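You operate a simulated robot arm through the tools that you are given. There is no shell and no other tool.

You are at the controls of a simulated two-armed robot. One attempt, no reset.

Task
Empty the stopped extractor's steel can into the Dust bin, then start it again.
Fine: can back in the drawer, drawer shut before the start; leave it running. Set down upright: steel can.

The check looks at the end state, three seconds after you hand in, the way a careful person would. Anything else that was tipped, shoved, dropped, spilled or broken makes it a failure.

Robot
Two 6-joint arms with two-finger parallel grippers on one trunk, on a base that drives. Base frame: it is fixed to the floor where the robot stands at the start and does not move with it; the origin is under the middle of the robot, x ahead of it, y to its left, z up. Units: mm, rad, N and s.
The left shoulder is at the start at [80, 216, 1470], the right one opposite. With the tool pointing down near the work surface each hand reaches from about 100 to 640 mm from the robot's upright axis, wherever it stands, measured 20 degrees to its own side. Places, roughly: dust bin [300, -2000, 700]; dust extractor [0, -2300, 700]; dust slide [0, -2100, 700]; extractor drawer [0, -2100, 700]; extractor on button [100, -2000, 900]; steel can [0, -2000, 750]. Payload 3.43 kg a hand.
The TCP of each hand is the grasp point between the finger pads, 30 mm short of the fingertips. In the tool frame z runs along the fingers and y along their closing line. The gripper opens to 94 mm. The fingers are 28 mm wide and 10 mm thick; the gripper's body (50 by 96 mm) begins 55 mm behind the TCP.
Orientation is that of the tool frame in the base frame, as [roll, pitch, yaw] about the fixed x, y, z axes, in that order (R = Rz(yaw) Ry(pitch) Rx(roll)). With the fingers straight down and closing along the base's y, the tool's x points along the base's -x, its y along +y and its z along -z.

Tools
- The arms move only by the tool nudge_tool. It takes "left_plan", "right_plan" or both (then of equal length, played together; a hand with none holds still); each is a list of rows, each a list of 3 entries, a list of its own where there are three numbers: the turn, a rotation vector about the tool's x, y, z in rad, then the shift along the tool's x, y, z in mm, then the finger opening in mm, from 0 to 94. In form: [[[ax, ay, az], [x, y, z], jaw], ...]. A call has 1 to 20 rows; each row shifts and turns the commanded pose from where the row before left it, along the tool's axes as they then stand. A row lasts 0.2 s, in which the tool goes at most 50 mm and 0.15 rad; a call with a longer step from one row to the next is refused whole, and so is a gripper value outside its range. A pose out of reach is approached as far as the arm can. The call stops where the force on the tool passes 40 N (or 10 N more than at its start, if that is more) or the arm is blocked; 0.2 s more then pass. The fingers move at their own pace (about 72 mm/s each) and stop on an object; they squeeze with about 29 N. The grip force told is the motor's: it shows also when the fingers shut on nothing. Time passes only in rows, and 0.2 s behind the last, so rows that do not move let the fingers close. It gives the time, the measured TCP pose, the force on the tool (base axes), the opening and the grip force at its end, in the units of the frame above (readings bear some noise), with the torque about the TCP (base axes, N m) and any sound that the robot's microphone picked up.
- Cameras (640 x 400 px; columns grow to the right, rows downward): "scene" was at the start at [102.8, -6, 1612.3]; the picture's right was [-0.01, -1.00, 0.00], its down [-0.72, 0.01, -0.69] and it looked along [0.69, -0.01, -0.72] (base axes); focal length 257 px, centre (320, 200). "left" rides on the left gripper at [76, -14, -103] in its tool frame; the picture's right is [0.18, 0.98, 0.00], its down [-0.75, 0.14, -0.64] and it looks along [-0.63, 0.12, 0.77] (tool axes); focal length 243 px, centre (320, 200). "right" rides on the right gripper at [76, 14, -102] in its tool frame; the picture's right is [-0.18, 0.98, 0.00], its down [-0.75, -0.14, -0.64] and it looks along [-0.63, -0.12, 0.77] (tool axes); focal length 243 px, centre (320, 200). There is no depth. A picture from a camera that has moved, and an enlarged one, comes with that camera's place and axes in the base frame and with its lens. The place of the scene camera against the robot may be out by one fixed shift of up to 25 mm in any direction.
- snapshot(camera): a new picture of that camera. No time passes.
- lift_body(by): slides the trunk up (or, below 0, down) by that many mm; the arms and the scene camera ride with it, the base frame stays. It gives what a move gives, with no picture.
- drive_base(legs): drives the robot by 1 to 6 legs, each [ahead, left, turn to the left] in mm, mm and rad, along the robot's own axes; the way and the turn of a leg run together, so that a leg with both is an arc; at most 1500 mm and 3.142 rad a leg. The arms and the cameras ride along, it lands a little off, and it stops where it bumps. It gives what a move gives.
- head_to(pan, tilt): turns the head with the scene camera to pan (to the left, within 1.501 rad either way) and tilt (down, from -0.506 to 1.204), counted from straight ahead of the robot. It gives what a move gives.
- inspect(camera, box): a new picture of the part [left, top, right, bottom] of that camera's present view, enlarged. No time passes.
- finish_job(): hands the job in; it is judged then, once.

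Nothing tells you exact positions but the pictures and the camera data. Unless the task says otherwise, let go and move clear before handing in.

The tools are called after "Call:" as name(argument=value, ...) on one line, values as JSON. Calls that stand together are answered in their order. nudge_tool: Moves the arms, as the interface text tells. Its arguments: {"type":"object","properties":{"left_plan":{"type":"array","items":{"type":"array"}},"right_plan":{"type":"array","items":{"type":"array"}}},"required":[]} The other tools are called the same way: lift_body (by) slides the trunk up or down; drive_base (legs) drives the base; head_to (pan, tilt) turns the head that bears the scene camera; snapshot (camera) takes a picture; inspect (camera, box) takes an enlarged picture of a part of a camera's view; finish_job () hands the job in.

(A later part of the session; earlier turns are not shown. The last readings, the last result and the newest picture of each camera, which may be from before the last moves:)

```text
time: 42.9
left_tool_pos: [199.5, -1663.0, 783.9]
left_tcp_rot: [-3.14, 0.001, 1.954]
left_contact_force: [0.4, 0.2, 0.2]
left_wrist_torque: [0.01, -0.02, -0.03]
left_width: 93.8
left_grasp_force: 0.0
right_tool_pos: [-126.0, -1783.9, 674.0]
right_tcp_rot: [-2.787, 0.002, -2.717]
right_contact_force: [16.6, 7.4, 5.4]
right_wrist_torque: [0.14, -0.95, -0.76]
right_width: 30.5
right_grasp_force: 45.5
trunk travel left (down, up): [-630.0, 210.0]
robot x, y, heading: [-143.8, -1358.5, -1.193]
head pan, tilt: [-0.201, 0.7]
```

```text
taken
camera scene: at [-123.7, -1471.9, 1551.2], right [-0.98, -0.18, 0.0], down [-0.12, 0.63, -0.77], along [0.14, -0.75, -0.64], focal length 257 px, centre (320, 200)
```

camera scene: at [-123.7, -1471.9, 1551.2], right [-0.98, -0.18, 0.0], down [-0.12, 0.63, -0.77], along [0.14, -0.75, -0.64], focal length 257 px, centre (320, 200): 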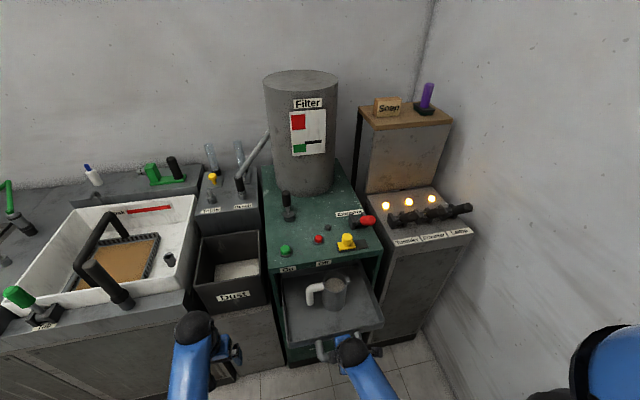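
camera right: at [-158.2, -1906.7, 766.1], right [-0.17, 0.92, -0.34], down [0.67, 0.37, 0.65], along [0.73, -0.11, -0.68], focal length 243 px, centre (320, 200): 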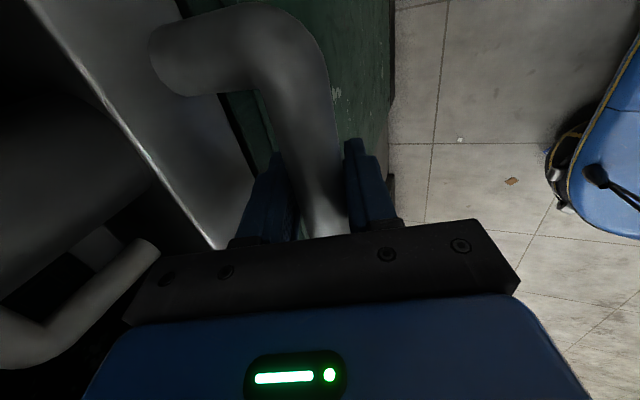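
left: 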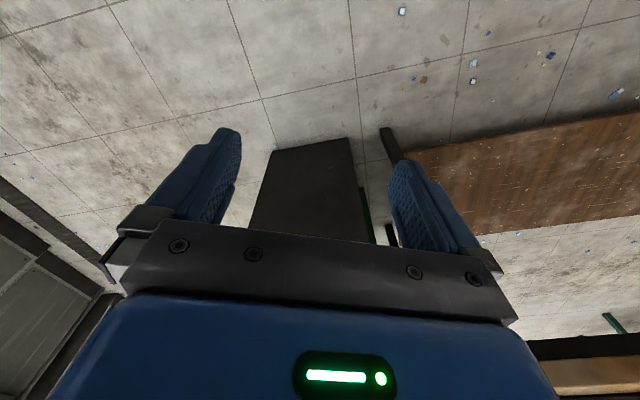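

Call:
inspect(camera="scene", box=[270, 250, 400, 350])

Call:
snapshot(camera="right")

```text
4.00 times, centred on (335, 300) of scene
camera zoom: at [-123.7, -1471.9, 1551.2], right [-0.98, -0.18, 0.0], down [-0.12, 0.63, -0.77], along [0.14, -0.75, -0.64], focal length 1026 px, centre (260, -200)
```

zoom: 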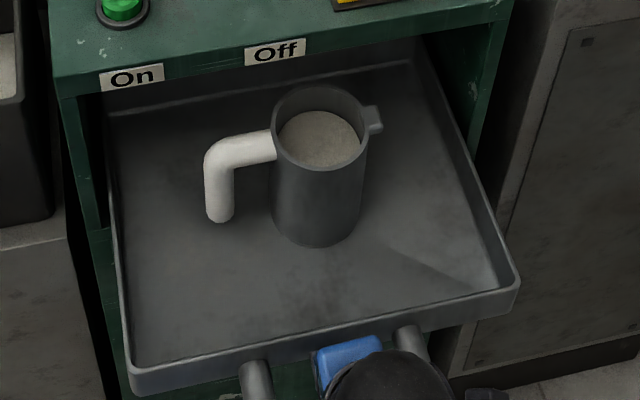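

```text
taken
camera right: at [-216.4, -1770.6, 765.7], right [-0.21, 0.92, -0.34], down [0.65, 0.39, 0.65], along [0.73, -0.08, -0.68], focal length 243 px, centre (320, 200)
```

right: 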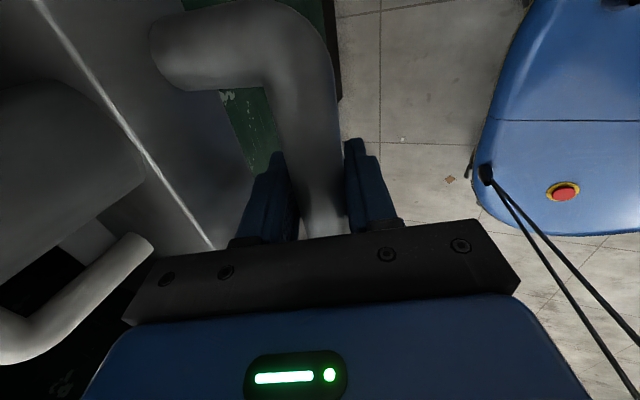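

The can is well exposed: nearly full of dust, handle to the left, small spout tab at back-right. I'll pull ~25 mm more for clearance, then release the handle.

Call:
nudge_tool(right_plan=[[[0, 0.007, 0.019], [-1.5, 0, 0], 0], [[0, 0, 0], [0, 9.4, -3.4], 0], [[0, 0, 0], [0, 9.4, -3.4], 0], [[0, 0, 0], [0, 6, -2], 0], [[0, 0, 0], [0, 0, 0], 0]])

Call:
inspect(camera="scene", box=[270, 250, 400, 350])

```text
time: 44.1
left_tool_pos: [198.4, -1664.7, 783.6]
left_tcp_rot: [-3.14, -0.001, 1.953]
left_contact_force: [-0.2, -0.2, 0.6]
left_wrist_torque: [0.01, 0.03, 0.03]
left_width: 94.0
left_grasp_force: 0.1
right_tool_pos: [-136.4, -1759.2, 674.7]
right_tcp_rot: [-2.788, -0.002, -2.74]
right_contact_force: [12.8, 3.4, 6.7]
right_wrist_torque: [-0.22, 0.72, -0.18]
right_width: 30.3
right_grasp_force: 45.0
trunk travel left (down, up): [-630.0, 210.0]
robot x, y, heading: [-143.8, -1359.2, -1.191]
head pan, tilt: [-0.201, 0.7]
```

```text
4.00 times, centred on (335, 300) of scene
camera zoom: at [-124.0, -1472.5, 1551.3], right [-0.98, -0.18, 0.0], down [-0.12, 0.63, -0.77], along [0.14, -0.75, -0.64], focal length 1026 px, centre (260, -200)
```

zoom: 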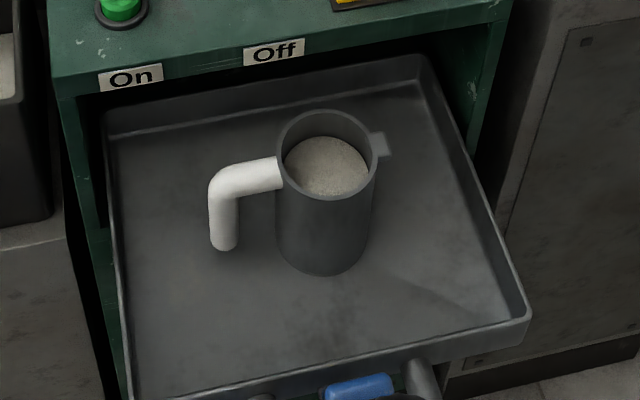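

Drawer is open ~178 mm with the can clear of the cabinet top. Now I release the handle, back the hand up and out, and roll it back to look at the can with the hand camera.

Call:
nudge_tool(right_plan=[[[0, 0, 0], [0, 0, 0], 44], [[0, 0, 0], [0, 0, 0], 44], [[0, 0, 0], [0, 0, -30], 44], [[0, 0, 0], [0, 0, -35], 44], [[0, 0, 0], [0, 0, -35], 44], [[0, 0, 0], [0, 0, -30], 44]])

Call:
nudge_tool(right_plan=[[[0, 0, 0.143], [0, 0, 0], 94], [[0, 0, 0.143], [0, 0, 0], 94], [[0, 0, 0.143], [0, 0, 0], 94], [[0, 0, 0.143], [0, 0, 0], 94], [[0, 0, 0.143], [0, 0, 0], 94], [[0, 0, 0.143], [0, 0, 0], 94], [[0, 0, 0.143], [0, 0, 0], 94], [[0, 0, 0.143], [0, 0, 0], 94], [[0, 0, 0.143], [0, 0, 0], 94], [[0, 0, 0.143], [0, 0, 0], 94], [[0, 0, 0.141], [0, 0, 0], 94], [[0, 0, 0], [-39, 0, -5], 94], [[0, 0, 0], [-39, 0, -5], 94], [[0, -0.14, 0], [0, 0, 0], 94], [[0, -0.14, 0], [0, 0, 0], 94], [[0, -0.14, 0], [0, 0, 0], 94], [[0, -0.14, 0], [0, 0, 0], 94], [[0, -0.14, 0], [0, 0, 0], 94]])

Call:
snapshot(camera="right")

Call:
snapshot(camera="scene")

```text
time: 45.5
left_tool_pos: [197.5, -1663.8, 784.8]
left_tcp_rot: [-3.141, 0.0, 1.954]
left_contact_force: [0.0, -0.1, 0.1]
left_wrist_torque: [-0.01, 0.0, 0.02]
left_width: 93.9
left_grasp_force: 0.0
right_tool_pos: [-155.0, -1719.2, 795.6]
right_tcp_rot: [-2.789, 0.003, -2.741]
right_contact_force: [0.4, -0.1, -0.6]
right_wrist_torque: [0.0, 0.0, 0.01]
right_width: 43.8
right_grasp_force: 0.0
trunk travel left (down, up): [-630.0, 210.0]
robot x, y, heading: [-147.9, -1357.1, -1.19]
head pan, tilt: [-0.201, 0.7]
```

```text
time: 49.3
left_tool_pos: [197.2, -1664.6, 783.9]
left_tcp_rot: [-3.141, 0.0, 1.954]
left_contact_force: [0.3, 0.6, 0.5]
left_wrist_torque: [0.02, -0.01, -0.01]
left_width: 94.0
left_grasp_force: 0.0
right_tool_pos: [-129.4, -1782.7, 831.7]
right_tcp_rot: [3.139, 1.053, 1.973]
right_contact_force: [0.3, 0.5, 0.9]
right_wrist_torque: [-0.01, -0.02, -0.01]
right_width: 94.2
right_grasp_force: 0.1
trunk travel left (down, up): [-630.0, 210.0]
robot x, y, heading: [-144.2, -1356.7, -1.192]
head pan, tilt: [-0.201, 0.7]
```

```text
taken
camera right: at [-165.7, -1661.0, 816.3], right [0.94, 0.3, 0.16], down [-0.2, 0.12, 0.97], along [0.27, -0.95, 0.17], focal length 243 px, centre (320, 200)
```

right: 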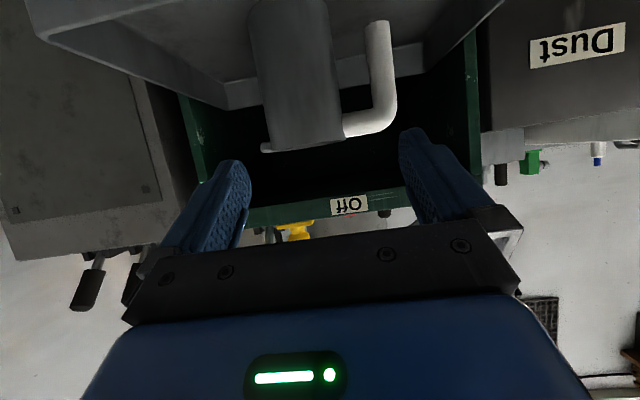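

```text
taken
camera scene: at [-126.6, -1473.8, 1551.2], right [-0.98, -0.18, 0.0], down [-0.12, 0.63, -0.77], along [0.14, -0.75, -0.64], focal length 257 px, centre (320, 200)
```

scene: 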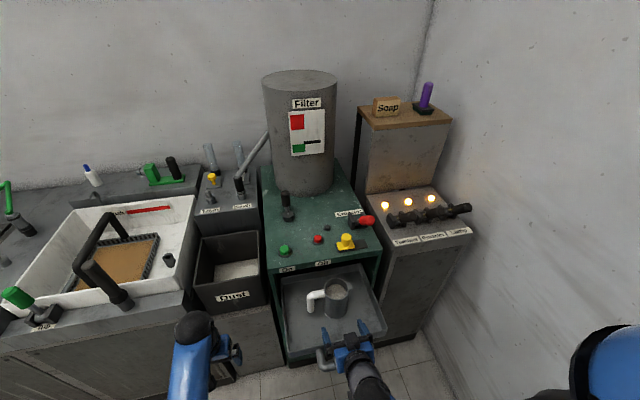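

Call:
inspect(camera="right", box=[220, 0, 420, 160])

Call:
inspect(camera="scene", box=[280, 250, 400, 350])

```text
2.50 times, centred on (320, 80) of right
camera zoom: at [-165.7, -1661.0, 816.3], right [0.94, 0.3, 0.16], down [-0.2, 0.12, 0.97], along [0.27, -0.95, 0.17], focal length 606 px, centre (320, 500)
```

zoom: 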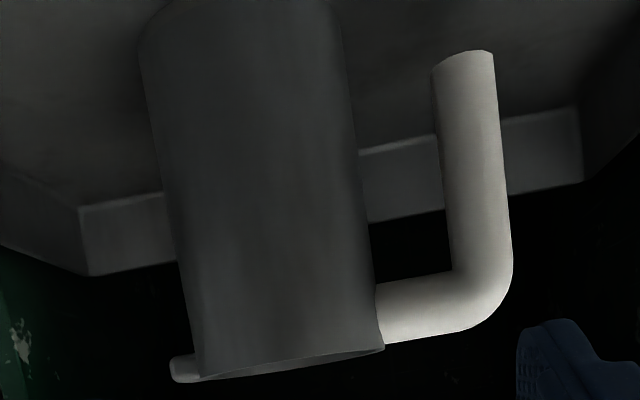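

```text
4.00 times, centred on (340, 300) of scene
camera zoom: at [-126.6, -1473.8, 1551.2], right [-0.98, -0.18, 0.0], down [-0.12, 0.63, -0.77], along [0.14, -0.75, -0.64], focal length 1026 px, centre (240, -200)
```

zoom: 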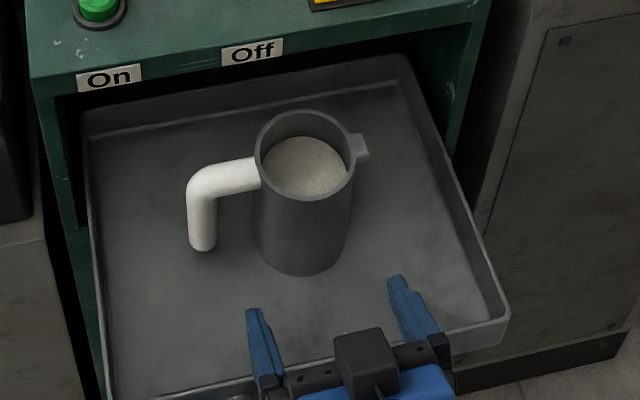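

Can centre is about 142 mm ahead and 22 mm right of the right TCP; rim z≈802, handle arm underside ≈777, diameter ≈81. I'll align laterally and advance partway.

Call:
nudge_tool(right_plan=[[[0, 0, 0], [5, -22, 3], 94], [[0, 0, 0], [0, 0, 25], 94], [[0, 0, 0], [0, 0, 25], 94], [[0, 0, 0], [0, 0, 20], 94], [[0, 0, 0], [0, 0, 0], 94]])

Call:
snapshot(camera="right")

Call:
inspect(camera="scene", box=[280, 250, 400, 350])

```text
time: 50.5
left_tool_pos: [197.1, -1665.0, 782.9]
left_tcp_rot: [3.141, 0.001, 1.953]
left_contact_force: [0.0, 0.6, 0.1]
left_wrist_torque: [-0.03, 0.03, 0.0]
left_width: 94.1
left_grasp_force: 0.0
right_tool_pos: [-125.6, -1847.6, 789.0]
right_tcp_rot: [3.14, 1.052, 1.972]
right_contact_force: [0.3, -1.1, -0.6]
right_wrist_torque: [-0.01, 0.04, -0.01]
right_width: 94.0
right_grasp_force: 0.1
trunk travel left (down, up): [-630.0, 210.0]
robot x, y, heading: [-146.7, -1358.1, -1.193]
head pan, tilt: [-0.201, 0.7]
```

```text
taken
camera right: at [-161.8, -1725.9, 774.7], right [0.94, 0.3, 0.16], down [-0.2, 0.11, 0.97], along [0.27, -0.95, 0.17], focal length 243 px, centre (320, 200)
```

right: 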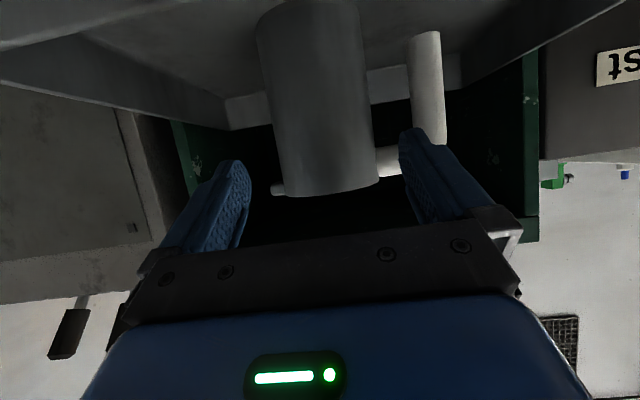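

```text
4.00 times, centred on (340, 300) of scene
camera zoom: at [-126.4, -1473.8, 1551.2], right [-0.98, -0.18, 0.0], down [-0.12, 0.63, -0.77], along [0.14, -0.75, -0.64], focal length 1026 px, centre (240, -200)
```

zoom: 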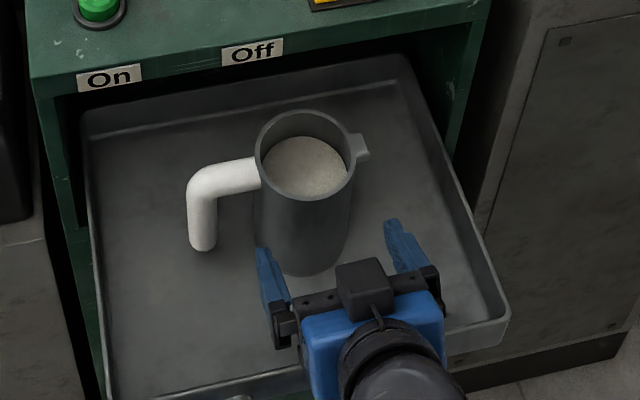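

Call:
inspect(camera="right", box=[160, 80, 480, 280])

```text
2.00 times, centred on (320, 180) of right
camera zoom: at [-161.8, -1725.9, 774.7], right [0.94, 0.3, 0.16], down [-0.2, 0.11, 0.97], along [0.27, -0.95, 0.17], focal length 485 px, centre (320, 240)
```

zoom: 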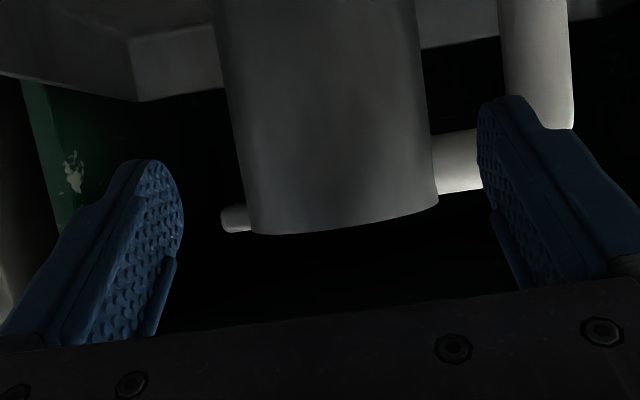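

Call:
nudge_tool(right_plan=[[[0, 0, 0], [0, 2, 15], 94], [[0, 0, 0], [0, 0, 15], 94], [[0, 0, 0], [0, 0, 15], 94], [[0, 0, 0], [0, 0, 0], 94]])

Call:
snapshot(camera="right")

Call:
inspect(camera="scene", box=[300, 260, 380, 330])

```text
time: 51.5
left_tool_pos: [197.7, -1664.2, 784.0]
left_tcp_rot: [3.141, 0.0, 1.953]
left_contact_force: [-0.1, 0.4, -0.7]
left_wrist_torque: [-0.03, -0.03, -0.02]
left_width: 94.0
left_grasp_force: 0.1
right_tool_pos: [-108.5, -1885.5, 767.6]
right_tcp_rot: [3.139, 1.053, 1.971]
right_contact_force: [0.4, 0.6, -0.2]
right_wrist_torque: [0.01, 0.03, 0.0]
right_width: 94.2
right_grasp_force: 0.1
trunk travel left (down, up): [-630.0, 210.0]
robot x, y, heading: [-145.4, -1355.9, -1.187]
head pan, tilt: [-0.201, 0.7]
```

```text
taken
camera right: at [-145.2, -1762.2, 753.0], right [0.94, 0.3, 0.16], down [-0.2, 0.11, 0.97], along [0.27, -0.95, 0.17], focal length 243 px, centre (320, 200)
```

right: 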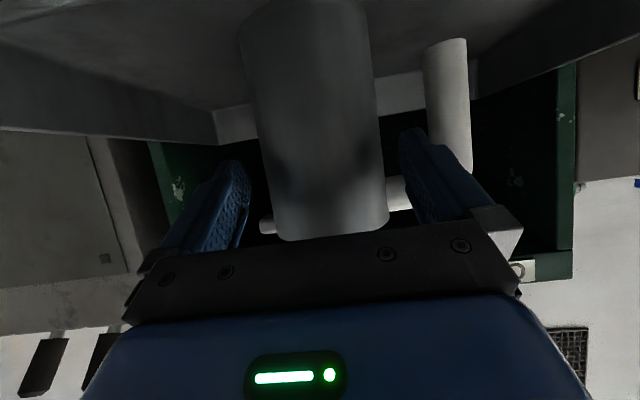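

```text
5.71 times, centred on (340, 295) of scene
camera zoom: at [-126.3, -1473.9, 1551.2], right [-0.98, -0.18, 0.0], down [-0.12, 0.63, -0.76], along [0.14, -0.75, -0.64], focal length 1466 px, centre (206, -343)
```

zoom: 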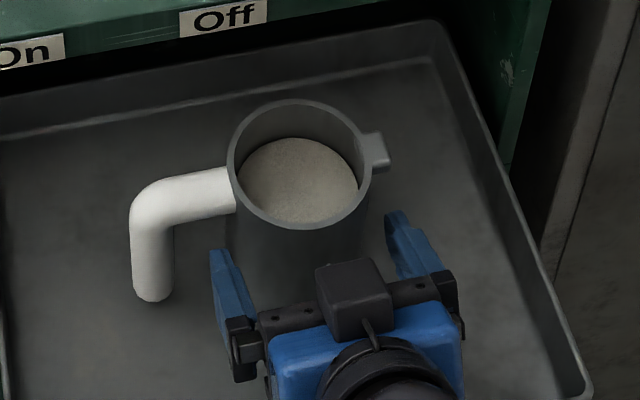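

The can is centred between the fingers, ~50 mm ahead. I'll advance slowly the remaining ~36 mm and then close on the can body.

Call:
nudge_tool(right_plan=[[[0, 0, 0], [-1.5, 0, 9], 94], [[0, 0, 0], [-1.5, 0, 9], 94], [[0, 0, 0], [-1.5, 0, 9], 94], [[0, 0, 0], [-1.5, 0, 9], 94], [[0, 0, 0], [0, 0, 0], 94]])

Call:
inspect(camera="scene", box=[300, 260, 380, 330])

Call:
snapshot(camera="right")

```text
time: 52.7
left_tool_pos: [197.6, -1664.7, 783.4]
left_tcp_rot: [3.142, 0.0, 1.953]
left_contact_force: [0.4, 0.7, 0.1]
left_wrist_torque: [0.02, 0.0, 0.0]
left_width: 94.0
left_grasp_force: 0.0
right_tool_pos: [-93.5, -1915.3, 754.8]
right_tcp_rot: [-3.14, 1.052, 1.971]
right_contact_force: [0.3, 0.0, 1.2]
right_wrist_torque: [0.01, 0.01, -0.02]
right_width: 93.9
right_grasp_force: 0.0
trunk travel left (down, up): [-630.0, 210.0]
robot x, y, heading: [-144.2, -1359.6, -1.193]
head pan, tilt: [-0.201, 0.7]
```

```text
5.71 times, centred on (340, 295) of scene
camera zoom: at [-126.3, -1473.8, 1551.2], right [-0.98, -0.18, 0.0], down [-0.12, 0.63, -0.77], along [0.14, -0.75, -0.64], focal length 1466 px, centre (206, -343)
```

zoom: 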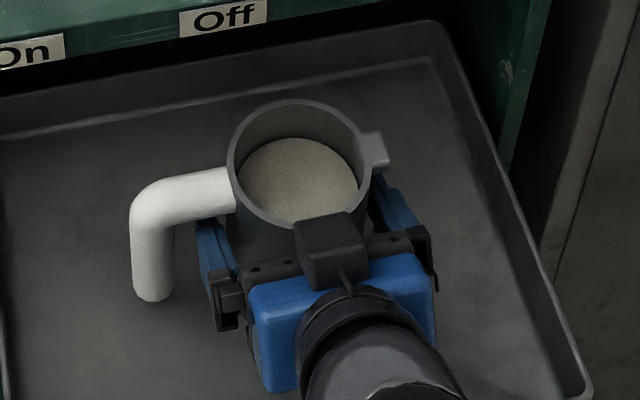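

```text
taken
camera right: at [-130.4, -1792.8, 740.2], right [0.94, 0.3, 0.16], down [-0.2, 0.11, 0.97], along [0.27, -0.95, 0.17], focal length 243 px, centre (320, 200)
```

right: 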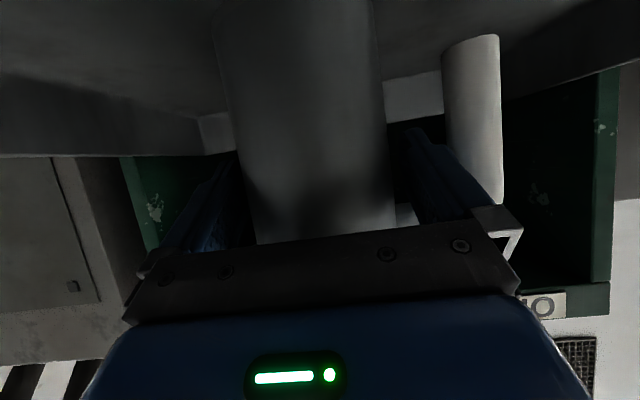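

Fingers straddle the can with no contact yet. Closing the grip.

Call:
nudge_tool(right_plan=[[[0, 0, 0], [0, 0, 0], 70], [[0, 0, 0], [0, 0, 0], 60], [[0, 0, 0], [0, 0, 0], 60], [[0, 0, 0], [0, 0, 0], 60]])

Call:
inspect(camera="scene", box=[300, 260, 380, 330])

```text
time: 53.7
left_tool_pos: [197.4, -1665.1, 784.3]
left_tcp_rot: [-3.141, 0.0, 1.953]
left_contact_force: [-0.4, -0.6, 0.5]
left_wrist_torque: [0.02, 0.01, -0.01]
left_width: 94.1
left_grasp_force: 0.1
right_tool_pos: [-93.1, -1914.9, 755.4]
right_tcp_rot: [3.14, 1.05, 1.973]
right_contact_force: [0.6, 0.3, 0.6]
right_wrist_torque: [-0.03, -0.09, 0.01]
right_width: 80.5
right_grasp_force: 28.7
trunk travel left (down, up): [-630.0, 210.0]
robot x, y, heading: [-143.7, -1361.7, -1.191]
head pan, tilt: [-0.201, 0.7]
```

```text
5.71 times, centred on (340, 295) of scene
camera zoom: at [-126.3, -1474.0, 1551.2], right [-0.98, -0.18, 0.0], down [-0.12, 0.63, -0.76], along [0.14, -0.75, -0.64], focal length 1466 px, centre (206, -343)
```

zoom: 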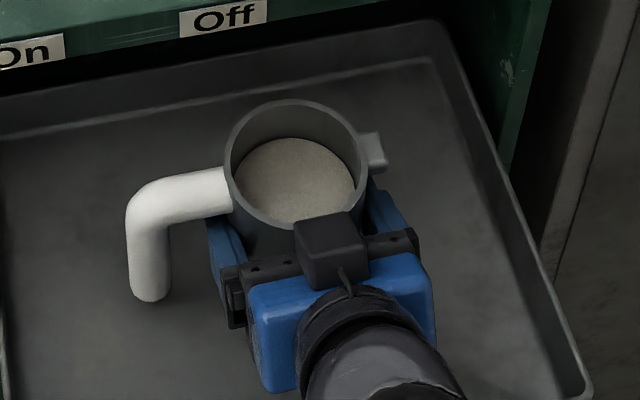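

Can gripped (80.5 mm). Lifting gently straight up and checking the weight.

Call:
nudge_tool(right_plan=[[[0, 0, 0], [-8.7, 0, -5], 40], [[0, 0, 0], [-8.7, 0, -5], 40], [[0, 0, 0], [-8.7, 0, -5], 40], [[0, 0, 0], [0, 0, 0], 40]])

Call:
inspect(camera="scene", box=[280, 240, 400, 340])

```text
time: 54.7
left_tool_pos: [198.3, -1663.7, 783.6]
left_tcp_rot: [3.141, -0.002, 1.954]
left_contact_force: [0.1, -0.6, -0.4]
left_wrist_torque: [-0.05, -0.03, 0.0]
left_width: 93.9
left_grasp_force: 0.0
right_tool_pos: [-93.6, -1915.8, 786.2]
right_tcp_rot: [-3.141, 1.051, 1.972]
right_contact_force: [0.2, 0.7, -1.6]
right_wrist_torque: [0.06, 0.03, 0.02]
right_width: 80.6
right_grasp_force: 29.1
trunk travel left (down, up): [-630.0, 210.0]
robot x, y, heading: [-141.7, -1354.5, -1.188]
head pan, tilt: [-0.201, 0.7]
```

```text
4.00 times, centred on (340, 290) of scene
camera zoom: at [-126.1, -1474.5, 1551.1], right [-0.98, -0.18, 0.0], down [-0.12, 0.63, -0.76], along [0.14, -0.75, -0.64], focal length 1026 px, centre (240, -160)
```

zoom: 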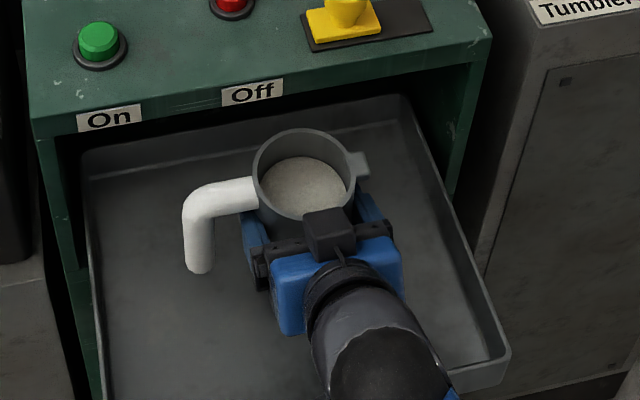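

The can is light and held upright. I'll raise it and draw it back a bit, tuck the left arm back and up, then sidestep left to the bin.

Call:
nudge_tool(right_plan=[[[0, 0, 0], [-16, 0, -18], 40], [[0, 0, 0], [-16, 0, -18], 40], [[0, 0, 0], [-16, 0, -18], 40], [[0, 0, 0], [-16, 0, -18], 40], [[0, 0, 0], [-16, 0, -18], 40], [[0, 0, 0], [0, 0, 0], 40]], left_plan=[[[0, 0, 0], [30, 0, -20], 94], [[0, 0, 0], [30, 0, -20], 94], [[0, 0, 0], [30, 0, -20], 94], [[0, 0, 0], [30, 0, -20], 94], [[0, 0, 0], [30, 0, -20], 94], [[0, 0, 0], [0, 0, 0], 94]])

Call:
snapshot(camera="scene")

```text
time: 56.1
left_tool_pos: [139.7, -1518.7, 855.1]
left_tcp_rot: [-3.14, 0.004, 1.952]
left_contact_force: [-0.2, -0.1, 0.8]
left_wrist_torque: [0.04, -0.02, 0.0]
left_width: 93.9
left_grasp_force: 0.0
left hand out of reach, approached as far as the arm can: row 3, 4, 5
right_tool_pos: [-109.6, -1878.9, 897.9]
right_tcp_rot: [-3.139, 1.049, 1.973]
right_contact_force: [-0.3, 0.0, -2.4]
right_wrist_torque: [0.06, -0.01, -0.01]
right_width: 80.6
right_grasp_force: 28.9
trunk travel left (down, up): [-630.0, 210.0]
robot x, y, heading: [-145.1, -1360.3, -1.193]
head pan, tilt: [-0.201, 0.7]
```

```text
taken
camera scene: at [-125.8, -1475.6, 1551.0], right [-0.98, -0.18, 0.0], down [-0.12, 0.63, -0.76], along [0.14, -0.75, -0.65], focal length 257 px, centre (320, 200)
```

scene: 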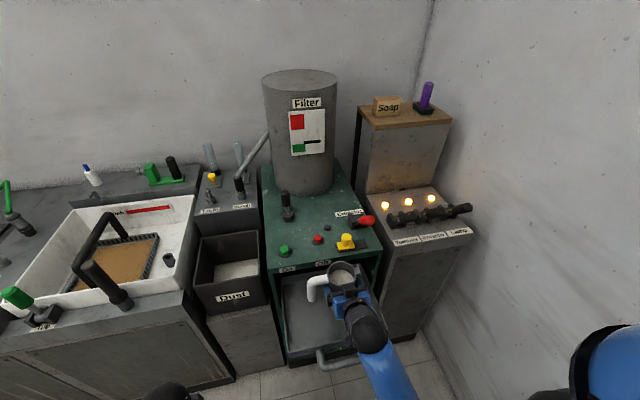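

Call:
drive_base(legs=[[0, 160, 0], [0, 155, 0]])

Call:
head_to(pan=0, tilt=0.8)

Call:
snapshot(camera="scene")

```text
time: 58.5
left_tool_pos: [426.8, -1401.8, 855.3]
left_tcp_rot: [3.139, 0.005, 1.954]
left_contact_force: [1.1, 0.2, -0.9]
left_wrist_torque: [0.0, -0.01, -0.02]
left_width: 94.2
left_grasp_force: 0.0
right_tool_pos: [177.8, -1764.1, 899.7]
right_tcp_rot: [3.136, 1.053, 1.97]
right_contact_force: [-1.2, -0.2, -1.9]
right_wrist_torque: [0.04, 0.02, -0.01]
right_width: 80.4
right_grasp_force: 29.1
trunk travel left (down, up): [-630.0, 210.0]
robot x, y, heading: [143.3, -1242.0, -1.186]
head pan, tilt: [-0.201, 0.7]
```

```text
time: 59.2
left_tool_pos: [428.5, -1401.7, 855.3]
left_tcp_rot: [3.141, 0.004, 1.957]
left_contact_force: [-0.8, 0.4, -1.3]
left_wrist_torque: [0.01, 0.01, -0.02]
left_width: 93.8
left_grasp_force: 0.1
right_tool_pos: [179.0, -1763.5, 899.0]
right_tcp_rot: [3.141, 1.052, 1.975]
right_contact_force: [0.5, 0.5, -2.3]
right_wrist_torque: [-0.01, 0.06, 0.02]
right_width: 80.3
right_grasp_force: 29.2
trunk travel left (down, up): [-630.0, 210.0]
robot x, y, heading: [142.9, -1242.8, -1.184]
head pan, tilt: [0.0, 0.799]
```

```text
taken
camera scene: at [176.7, -1349.9, 1542.9], right [-0.93, -0.37, 0.0], down [-0.27, 0.66, -0.7], along [0.26, -0.65, -0.72], focal length 257 px, centre (320, 200)
```

scene: 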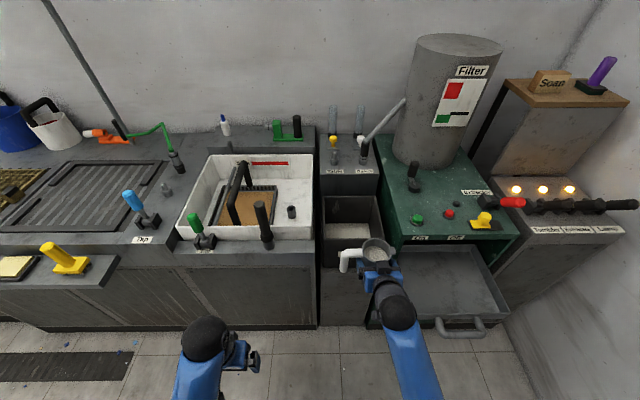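

Call:
inspect(camera="scene", box=[300, 170, 420, 290])

```text
3.33 times, centred on (360, 230) of scene
camera zoom: at [176.7, -1349.9, 1542.9], right [-0.93, -0.37, 0.0], down [-0.27, 0.66, -0.7], along [0.26, -0.65, -0.72], focal length 855 px, centre (187, 100)
```

zoom: 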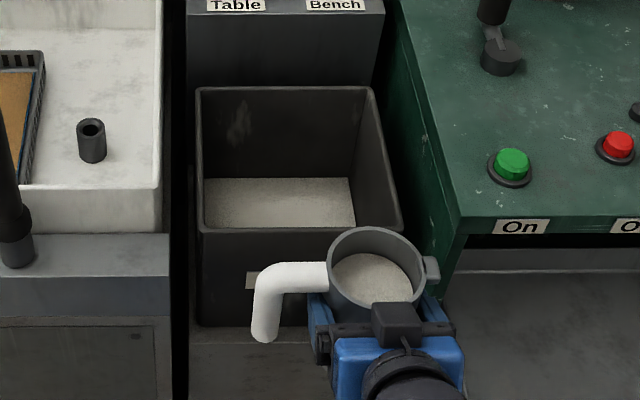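

The bin centre is confirmed at about (313, -2000), rim z≈785. I'll drive ahead 130 mm, can still at z≈900.

Call:
drive_base(legs=[[130, 0, 0]])

Call:
snapshot(camera="scene")

```text
time: 60.5
left_tool_pos: [475.2, -1519.6, 854.5]
left_tcp_rot: [3.141, 0.004, 1.953]
left_contact_force: [-0.8, 0.4, -0.5]
left_wrist_torque: [0.0, 0.02, -0.03]
left_width: 93.6
left_grasp_force: 0.0
right_tool_pos: [225.7, -1882.2, 899.5]
right_tcp_rot: [3.141, 1.052, 1.975]
right_contact_force: [0.8, 0.5, -3.4]
right_wrist_torque: [-0.05, -0.02, -0.01]
right_width: 80.2
right_grasp_force: 29.3
trunk travel left (down, up): [-630.0, 210.0]
robot x, y, heading: [189.9, -1360.2, -1.187]
head pan, tilt: [0.0, 0.799]
```

```text
taken
camera scene: at [223.4, -1468.0, 1542.9], right [-0.93, -0.37, 0.0], down [-0.27, 0.67, -0.7], along [0.26, -0.65, -0.72], focal length 257 px, centre (320, 200)
```

scene: 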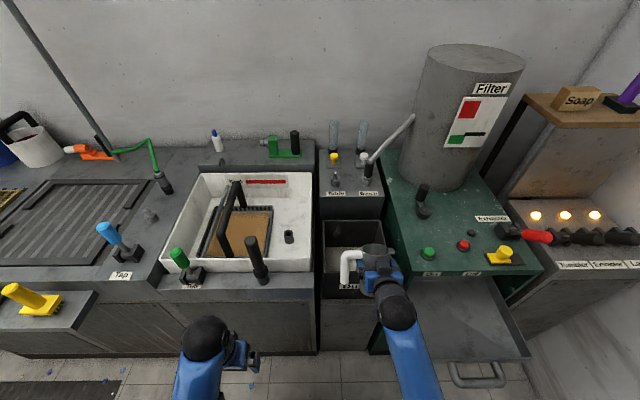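

Call:
nudge_tool(right_plan=[[[0, 0, 0], [-10.7, 1.8, 20.4], 40], [[0, 0, 0], [-10.7, 1.8, 20.4], 40], [[0, 0, 0], [-10.7, 1.8, 20.4], 40], [[0, 0, 0], [-10.7, 1.8, 20.4], 40], [[0, 0, 0], [-10.7, 1.8, 20.4], 40], [[0, 0, 0], [-10.7, 1.8, 20.4], 40], [[0, 0, 0], [0, 0, 0], 40]])

Call:
inspect(camera="scene", box=[290, 170, 430, 310])

Call:
snapshot(camera="right")

```text
time: 61.1
left_tool_pos: [472.8, -1517.6, 856.3]
left_tcp_rot: [3.141, 0.007, 1.952]
left_contact_force: [-0.2, 0.9, -0.2]
left_wrist_torque: [-0.05, 0.0, -0.06]
left_width: 93.9
left_grasp_force: 0.0
right_tool_pos: [245.5, -1918.8, 901.9]
right_tcp_rot: [-3.139, 1.055, 1.975]
right_contact_force: [-4.7, 11.1, 13.0]
right_wrist_torque: [1.23, 0.56, 0.05]
right_width: 80.7
right_grasp_force: 29.3
trunk travel left (down, up): [-630.0, 210.0]
robot x, y, heading: [190.7, -1362.7, -1.191]
head pan, tilt: [0.0, 0.799]
stopped in row 3 (right hand): the force on the tool passed its limit at 82 N (the readings are from after the stop); the commanded pose is now the measured one
```

```text
2.86 times, centred on (360, 240) of scene
camera zoom: at [222.4, -1463.4, 1543.5], right [-0.93, -0.37, 0.0], down [-0.27, 0.66, -0.7], along [0.26, -0.65, -0.72], focal length 733 px, centre (206, 86)
```

zoom: 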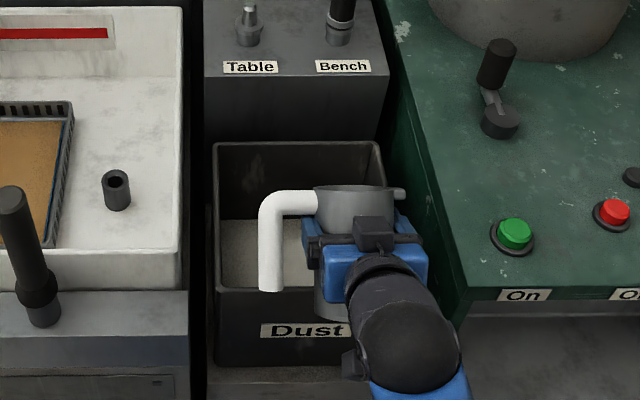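

```text
taken
camera right: at [209.1, -1796.8, 886.9], right [0.94, 0.3, 0.16], down [-0.2, 0.12, 0.97], along [0.27, -0.95, 0.17], focal length 243 px, centre (320, 200)
```

right: 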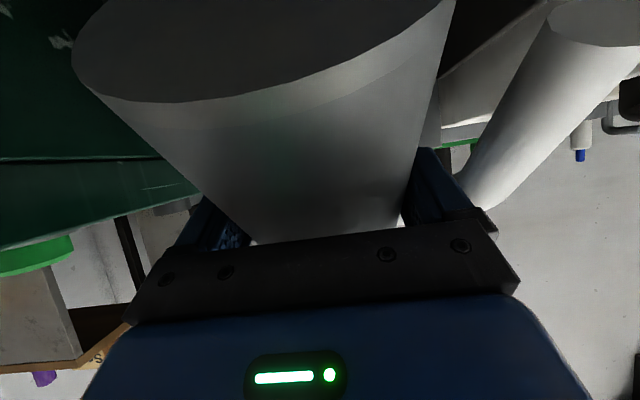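

The can's bottom caught the bin's front rim (rim is higher than estimated) and the can swung forward in the grip. I'll immediately raise the hand straight up to free it and inspect.

Call:
nudge_tool(right_plan=[[[0, 0, 0], [-6, 0, -6], 40], [[0, 0, 0], [-17, 0, -10], 40], [[0, 0, 0], [-17, 0, -10], 40], [[0, 0, 0], [-17, 0, -10], 40], [[0, 0, 0], [0, 0, 0], 40]])

Call:
inspect(camera="scene", box=[290, 170, 430, 310])

Call:
snapshot(camera="right")

Call:
snapshot(camera="left")

```text
time: 62.3
left_tool_pos: [475.9, -1520.2, 854.9]
left_tcp_rot: [3.141, 0.005, 1.953]
left_contact_force: [0.6, 0.3, -0.2]
left_wrist_torque: [-0.01, 0.03, -0.03]
left_width: 94.0
left_grasp_force: 0.0
right_tool_pos: [243.7, -1919.0, 967.8]
right_tcp_rot: [-3.141, 1.05, 1.971]
right_contact_force: [-0.1, -0.5, -2.6]
right_wrist_torque: [-0.11, -0.01, 0.0]
right_width: 80.5
right_grasp_force: 29.0
trunk travel left (down, up): [-630.0, 210.0]
robot x, y, heading: [191.7, -1355.4, -1.191]
head pan, tilt: [0.0, 0.799]
```

```text
2.86 times, centred on (360, 240) of scene
camera zoom: at [223.2, -1467.7, 1542.9], right [-0.93, -0.37, 0.0], down [-0.27, 0.67, -0.7], along [0.26, -0.65, -0.72], focal length 733 px, centre (206, 86)
```

zoom: 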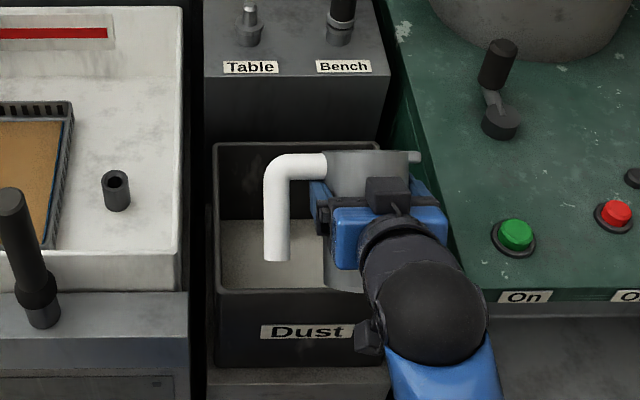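

```text
taken
camera right: at [207.1, -1796.4, 952.3], right [0.94, 0.3, 0.16], down [-0.2, 0.11, 0.97], along [0.27, -0.95, 0.17], focal length 243 px, centre (320, 200)
```

right: 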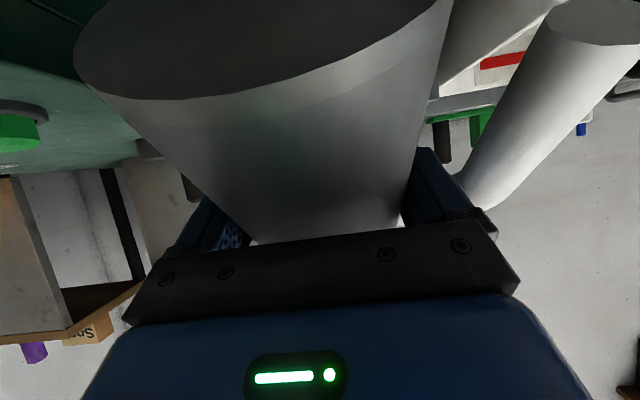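

```text
taken
camera left: at [433.1, -1456.1, 957.8], right [0.84, 0.54, 0.0], down [0.41, -0.64, 0.65], along [0.35, -0.54, -0.76], focal length 243 px, centre (320, 200)
```

left: 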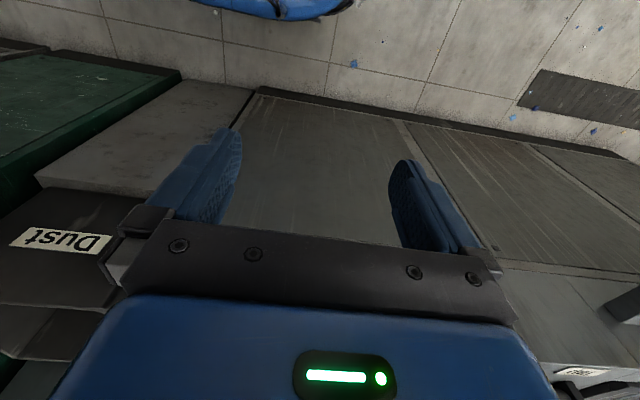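

The can is free again, tilted forward ~45° in the grip, still held and over the bin. I'll measure the bin rim with the hand cameras before going on.

Call:
inspect(camera="left", box=[0, 160, 160, 360])

Call:
inspect(camera="scene", box=[320, 210, 400, 310])

Call:
snapshot(camera="scene")

```text
2.00 times, centred on (80, 260) of left
camera zoom: at [433.1, -1456.1, 957.8], right [0.84, 0.54, 0.0], down [0.41, -0.64, 0.65], along [0.35, -0.54, -0.76], focal length 485 px, centre (800, 80)
```

zoom: 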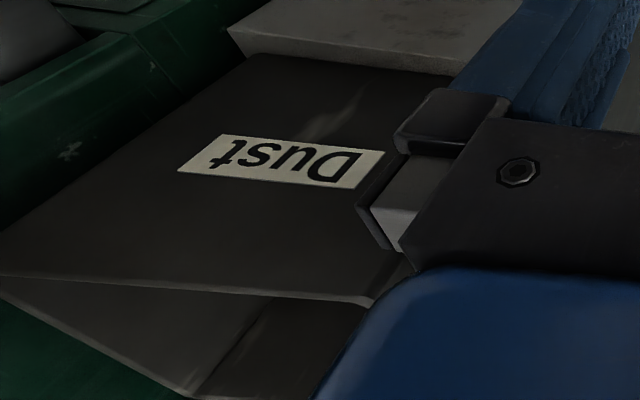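

```text
4.00 times, centred on (360, 260) of scene
camera zoom: at [223.2, -1467.7, 1542.9], right [-0.93, -0.37, 0.0], down [-0.27, 0.67, -0.7], along [0.26, -0.65, -0.72], focal length 1026 px, centre (160, -40)
```

zoom: 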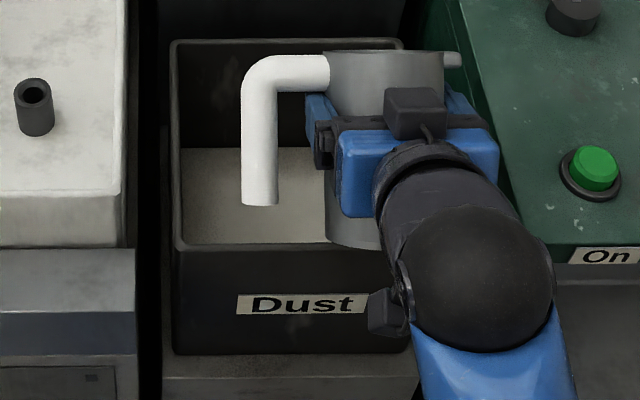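

```text
taken
camera scene: at [223.2, -1467.7, 1542.9], right [-0.93, -0.37, 0.0], down [-0.27, 0.67, -0.7], along [0.26, -0.65, -0.72], focal length 257 px, centre (320, 200)
```

scene: 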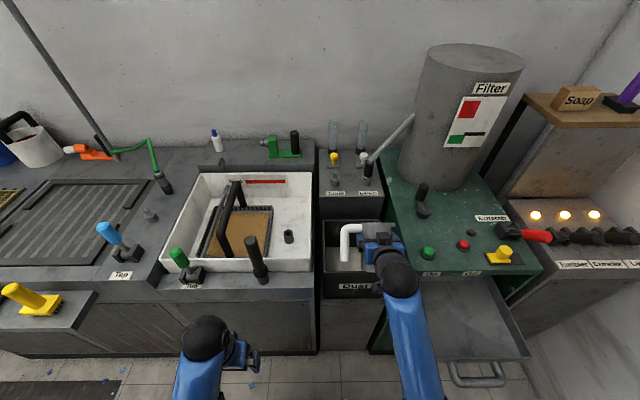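

Re-measuring with the left hand camera: the bin rim is at z≈822, centre ≈(304, -1966). The bin hasn't shifted. I'll move the can over the bin centre at a safe height, then look.

Call:
nudge_tool(right_plan=[[[0, 0, 0], [-9, 6, 16], 40], [[0, 0, 0], [-9, 6, 16], 40], [[0, 0, 0], [-10, 5.6, 17], 40], [[0, 0, 0], [16, 0, 9], 40], [[0, 0, 0], [16, 0, 9], 40], [[0, 0, 0], [0, 0, 0], 40]])

Call:
inspect(camera="scene", box=[300, 190, 420, 310])

Call:
snapshot(camera="right")

```text
time: 63.7
left_tool_pos: [474.0, -1520.5, 855.8]
left_tcp_rot: [-3.141, 0.003, 1.953]
left_contact_force: [0.2, -0.1, 0.5]
left_wrist_torque: [0.0, 0.02, 0.03]
left_width: 94.0
left_grasp_force: 0.0
right_tool_pos: [282.8, -1964.2, 928.3]
right_tcp_rot: [-3.142, 1.051, 1.973]
right_contact_force: [0.4, 0.4, -2.5]
right_wrist_torque: [-0.15, -0.06, -0.01]
right_width: 80.5
right_grasp_force: 28.6
trunk travel left (down, up): [-630.0, 210.0]
robot x, y, heading: [191.7, -1358.7, -1.188]
head pan, tilt: [0.0, 0.799]
```

```text
3.33 times, centred on (360, 250) of scene
camera zoom: at [223.6, -1468.3, 1542.9], right [-0.93, -0.37, 0.0], down [-0.27, 0.67, -0.7], along [0.26, -0.65, -0.72], focal length 855 px, centre (187, 33)
```

zoom: 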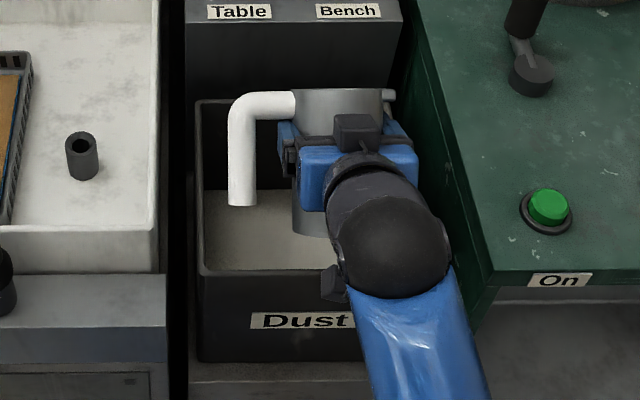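

```text
taken
camera right: at [245.6, -1841.3, 914.1], right [0.94, 0.3, 0.16], down [-0.2, 0.11, 0.97], along [0.27, -0.95, 0.17], focal length 243 px, centre (320, 200)
```

right: 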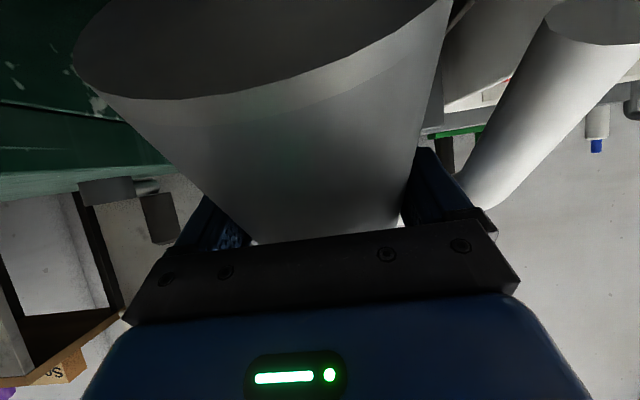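

The can is above the bin, slightly right of centre. I'll roll the wrist to pour toward the left, first about 100°.

Call:
nudge_tool(right_plan=[[[0, 0, -0.12], [0, 0, 0], 40], [[0, 0, -0.12], [0, 0, 0], 40], [[0, 0, -0.12], [0, 0, 0], 40], [[0, 0, -0.12], [0, 0, 0], 40], [[0, 0, -0.12], [0, 0, 0], 40], [[0, 0, -0.12], [0, 0, 0], 40], [[0, 0, -0.12], [0, 0, 0], 40], [[0, 0, -0.12], [0, 0, 0], 40], [[0, 0, -0.12], [0, 0, 0], 40], [[0, 0, -0.12], [0, 0, 0], 40], [[0, 0, -0.12], [0, 0, 0], 40], [[0, 0, -0.12], [0, 0, 0], 40], [[0, 0, -0.12], [0, 0, 0], 40], [[0, 0, -0.12], [0, 0, 0], 40]])

Call:
inspect(camera="scene", box=[300, 190, 420, 310])

Call:
snapshot(camera="right")

```text
time: 66.7
left_tool_pos: [475.0, -1519.9, 855.7]
left_tcp_rot: [3.141, 0.005, 1.953]
left_contact_force: [-0.1, 0.6, -1.0]
left_wrist_torque: [-0.03, -0.03, -0.05]
left_width: 93.7
left_grasp_force: 0.1
right_tool_pos: [284.3, -1965.2, 929.1]
right_tcp_rot: [-2.094, -0.098, -2.683]
right_contact_force: [0.0, 1.2, -2.0]
right_wrist_torque: [0.0, -0.16, 0.0]
right_width: 80.7
right_grasp_force: 29.1
trunk travel left (down, up): [-630.0, 210.0]
robot x, y, heading: [194.0, -1360.1, -1.192]
head pan, tilt: [0.0, 0.799]
```

```text
3.33 times, centred on (360, 250) of scene
camera zoom: at [223.4, -1468.2, 1542.9], right [-0.93, -0.37, 0.0], down [-0.27, 0.67, -0.7], along [0.26, -0.65, -0.72], focal length 855 px, centre (187, 33)
```

zoom: 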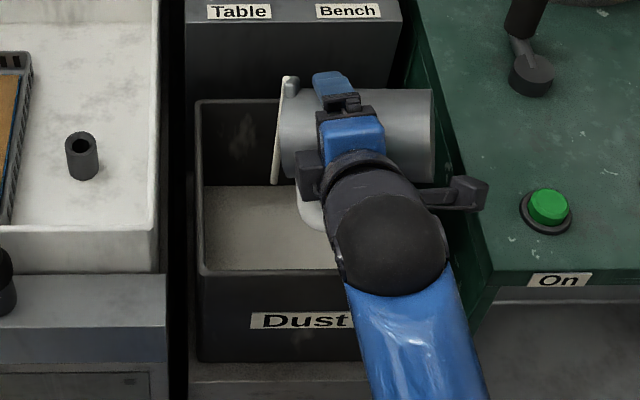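

```text
taken
camera right: at [176.9, -1910.0, 976.1], right [-0.13, 0.48, -0.87], down [0.5, 0.79, 0.37], along [0.86, -0.38, -0.34], focal length 243 px, centre (320, 200)
```

right: 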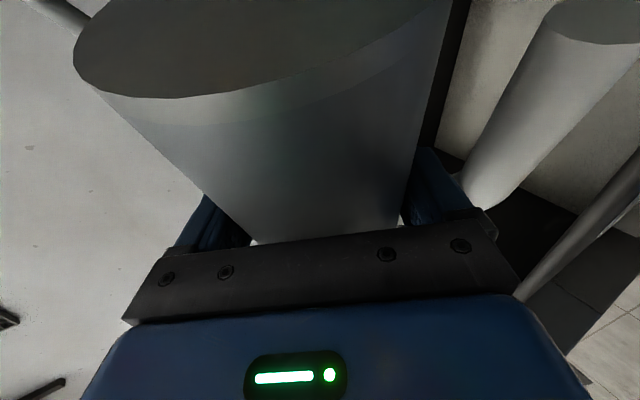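

The roll works; the mouth now faces left over the bin. Continue rolling to invert.

Call:
nudge_tool(right_plan=[[[0, 0, -0.12], [0, 0, 0], 40], [[0, 0, -0.12], [0, 0, 0], 40], [[0, 0, -0.12], [0, 0, 0], 40], [[0, 0, -0.12], [0, 0, 0], 40], [[0, 0, -0.12], [0, 0, 0], 40], [[0, 0, -0.12], [0, 0, 0], 40], [[0, 0, 0], [0, 0, 0], 40], [[0, 0, 0], [0, 0, 0], 40]])

Call:
inspect(camera="scene", box=[300, 190, 420, 310])

```text
time: 68.5
left_tool_pos: [474.6, -1521.3, 854.5]
left_tcp_rot: [-3.141, 0.004, 1.953]
left_contact_force: [-1.2, 0.7, 0.1]
left_wrist_torque: [0.01, 0.0, 0.0]
left_width: 93.9
left_grasp_force: 0.0
right_tool_pos: [283.7, -1964.7, 929.1]
right_tcp_rot: [-2.275, -0.695, -2.24]
right_contact_force: [0.2, 0.6, -3.9]
right_wrist_torque: [0.04, -0.1, -0.02]
right_width: 80.5
right_grasp_force: 29.0
trunk travel left (down, up): [-630.0, 210.0]
robot x, y, heading: [190.7, -1360.2, -1.184]
head pan, tilt: [0.0, 0.799]
```

```text
3.33 times, centred on (360, 250) of scene
camera zoom: at [223.3, -1468.2, 1542.9], right [-0.93, -0.37, 0.0], down [-0.27, 0.67, -0.7], along [0.26, -0.65, -0.72], focal length 855 px, centre (187, 33)
```

zoom: 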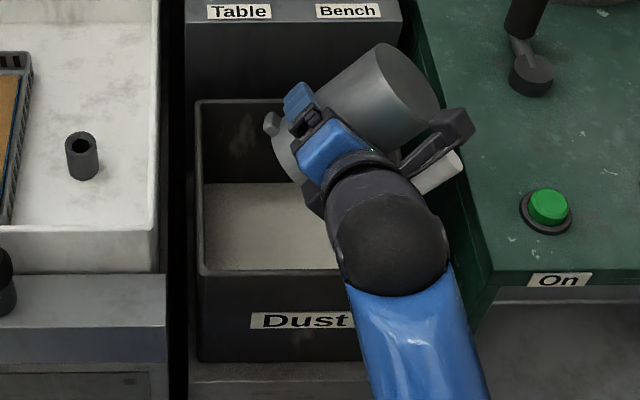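

Call:
nudge_tool(right_plan=[[[0, 0, -0.12], [0, 0, 0], 40], [[0, 0, -0.12], [0, 0, 0], 40], [[0, 0, -0.12], [0, 0, 0], 40], [[0, 0, -0.12], [0, 0, 0], 40], [[0, 0, -0.12], [0, 0, 0], 40], [[0, 0, 0], [0, 0, 0], 40], [[0, 0, 0], [0, 0, 0], 40], [[0, 0, 0], [0, 0, 0], 40], [[0, 0, 0], [0, 0, 0], 40]])

Call:
inspect(camera="scene", box=[300, 190, 420, 310])

Call:
snapshot(camera="left")

```text
time: 70.5
left_tool_pos: [474.1, -1521.3, 855.0]
left_tcp_rot: [-3.141, 0.004, 1.952]
left_contact_force: [0.1, -0.8, -0.4]
left_wrist_torque: [0.02, -0.02, 0.02]
left_width: 94.3
left_grasp_force: 0.1
right_tool_pos: [283.6, -1964.6, 928.6]
right_tcp_rot: [-2.904, -1.034, -1.444]
right_contact_force: [-0.3, -0.1, -3.5]
right_wrist_torque: [0.04, -0.04, -0.01]
right_width: 80.4
right_grasp_force: 29.5
trunk travel left (down, up): [-630.0, 210.0]
robot x, y, heading: [187.6, -1358.6, -1.19]
head pan, tilt: [0.0, 0.799]
```

```text
3.33 times, centred on (360, 250) of scene
camera zoom: at [223.4, -1468.2, 1542.9], right [-0.93, -0.37, 0.0], down [-0.27, 0.67, -0.7], along [0.26, -0.65, -0.72], focal length 855 px, centre (187, 33)
```

zoom: 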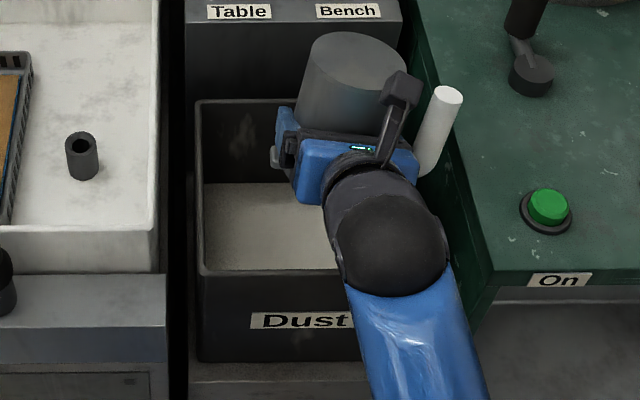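

```text
taken
camera left: at [433.2, -1456.4, 957.7], right [0.84, 0.54, 0.0], down [0.41, -0.64, 0.65], along [0.35, -0.54, -0.76], focal length 243 px, centre (320, 200)
```

left: 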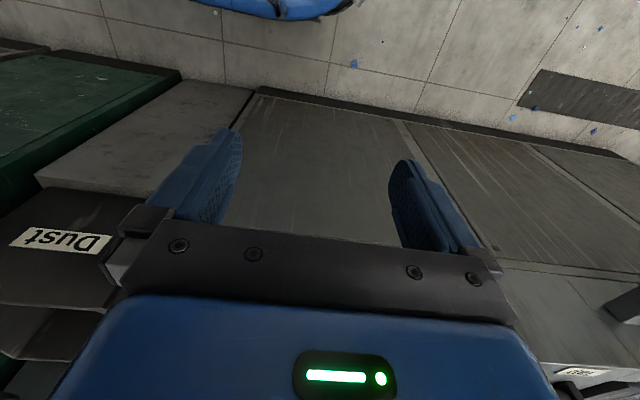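

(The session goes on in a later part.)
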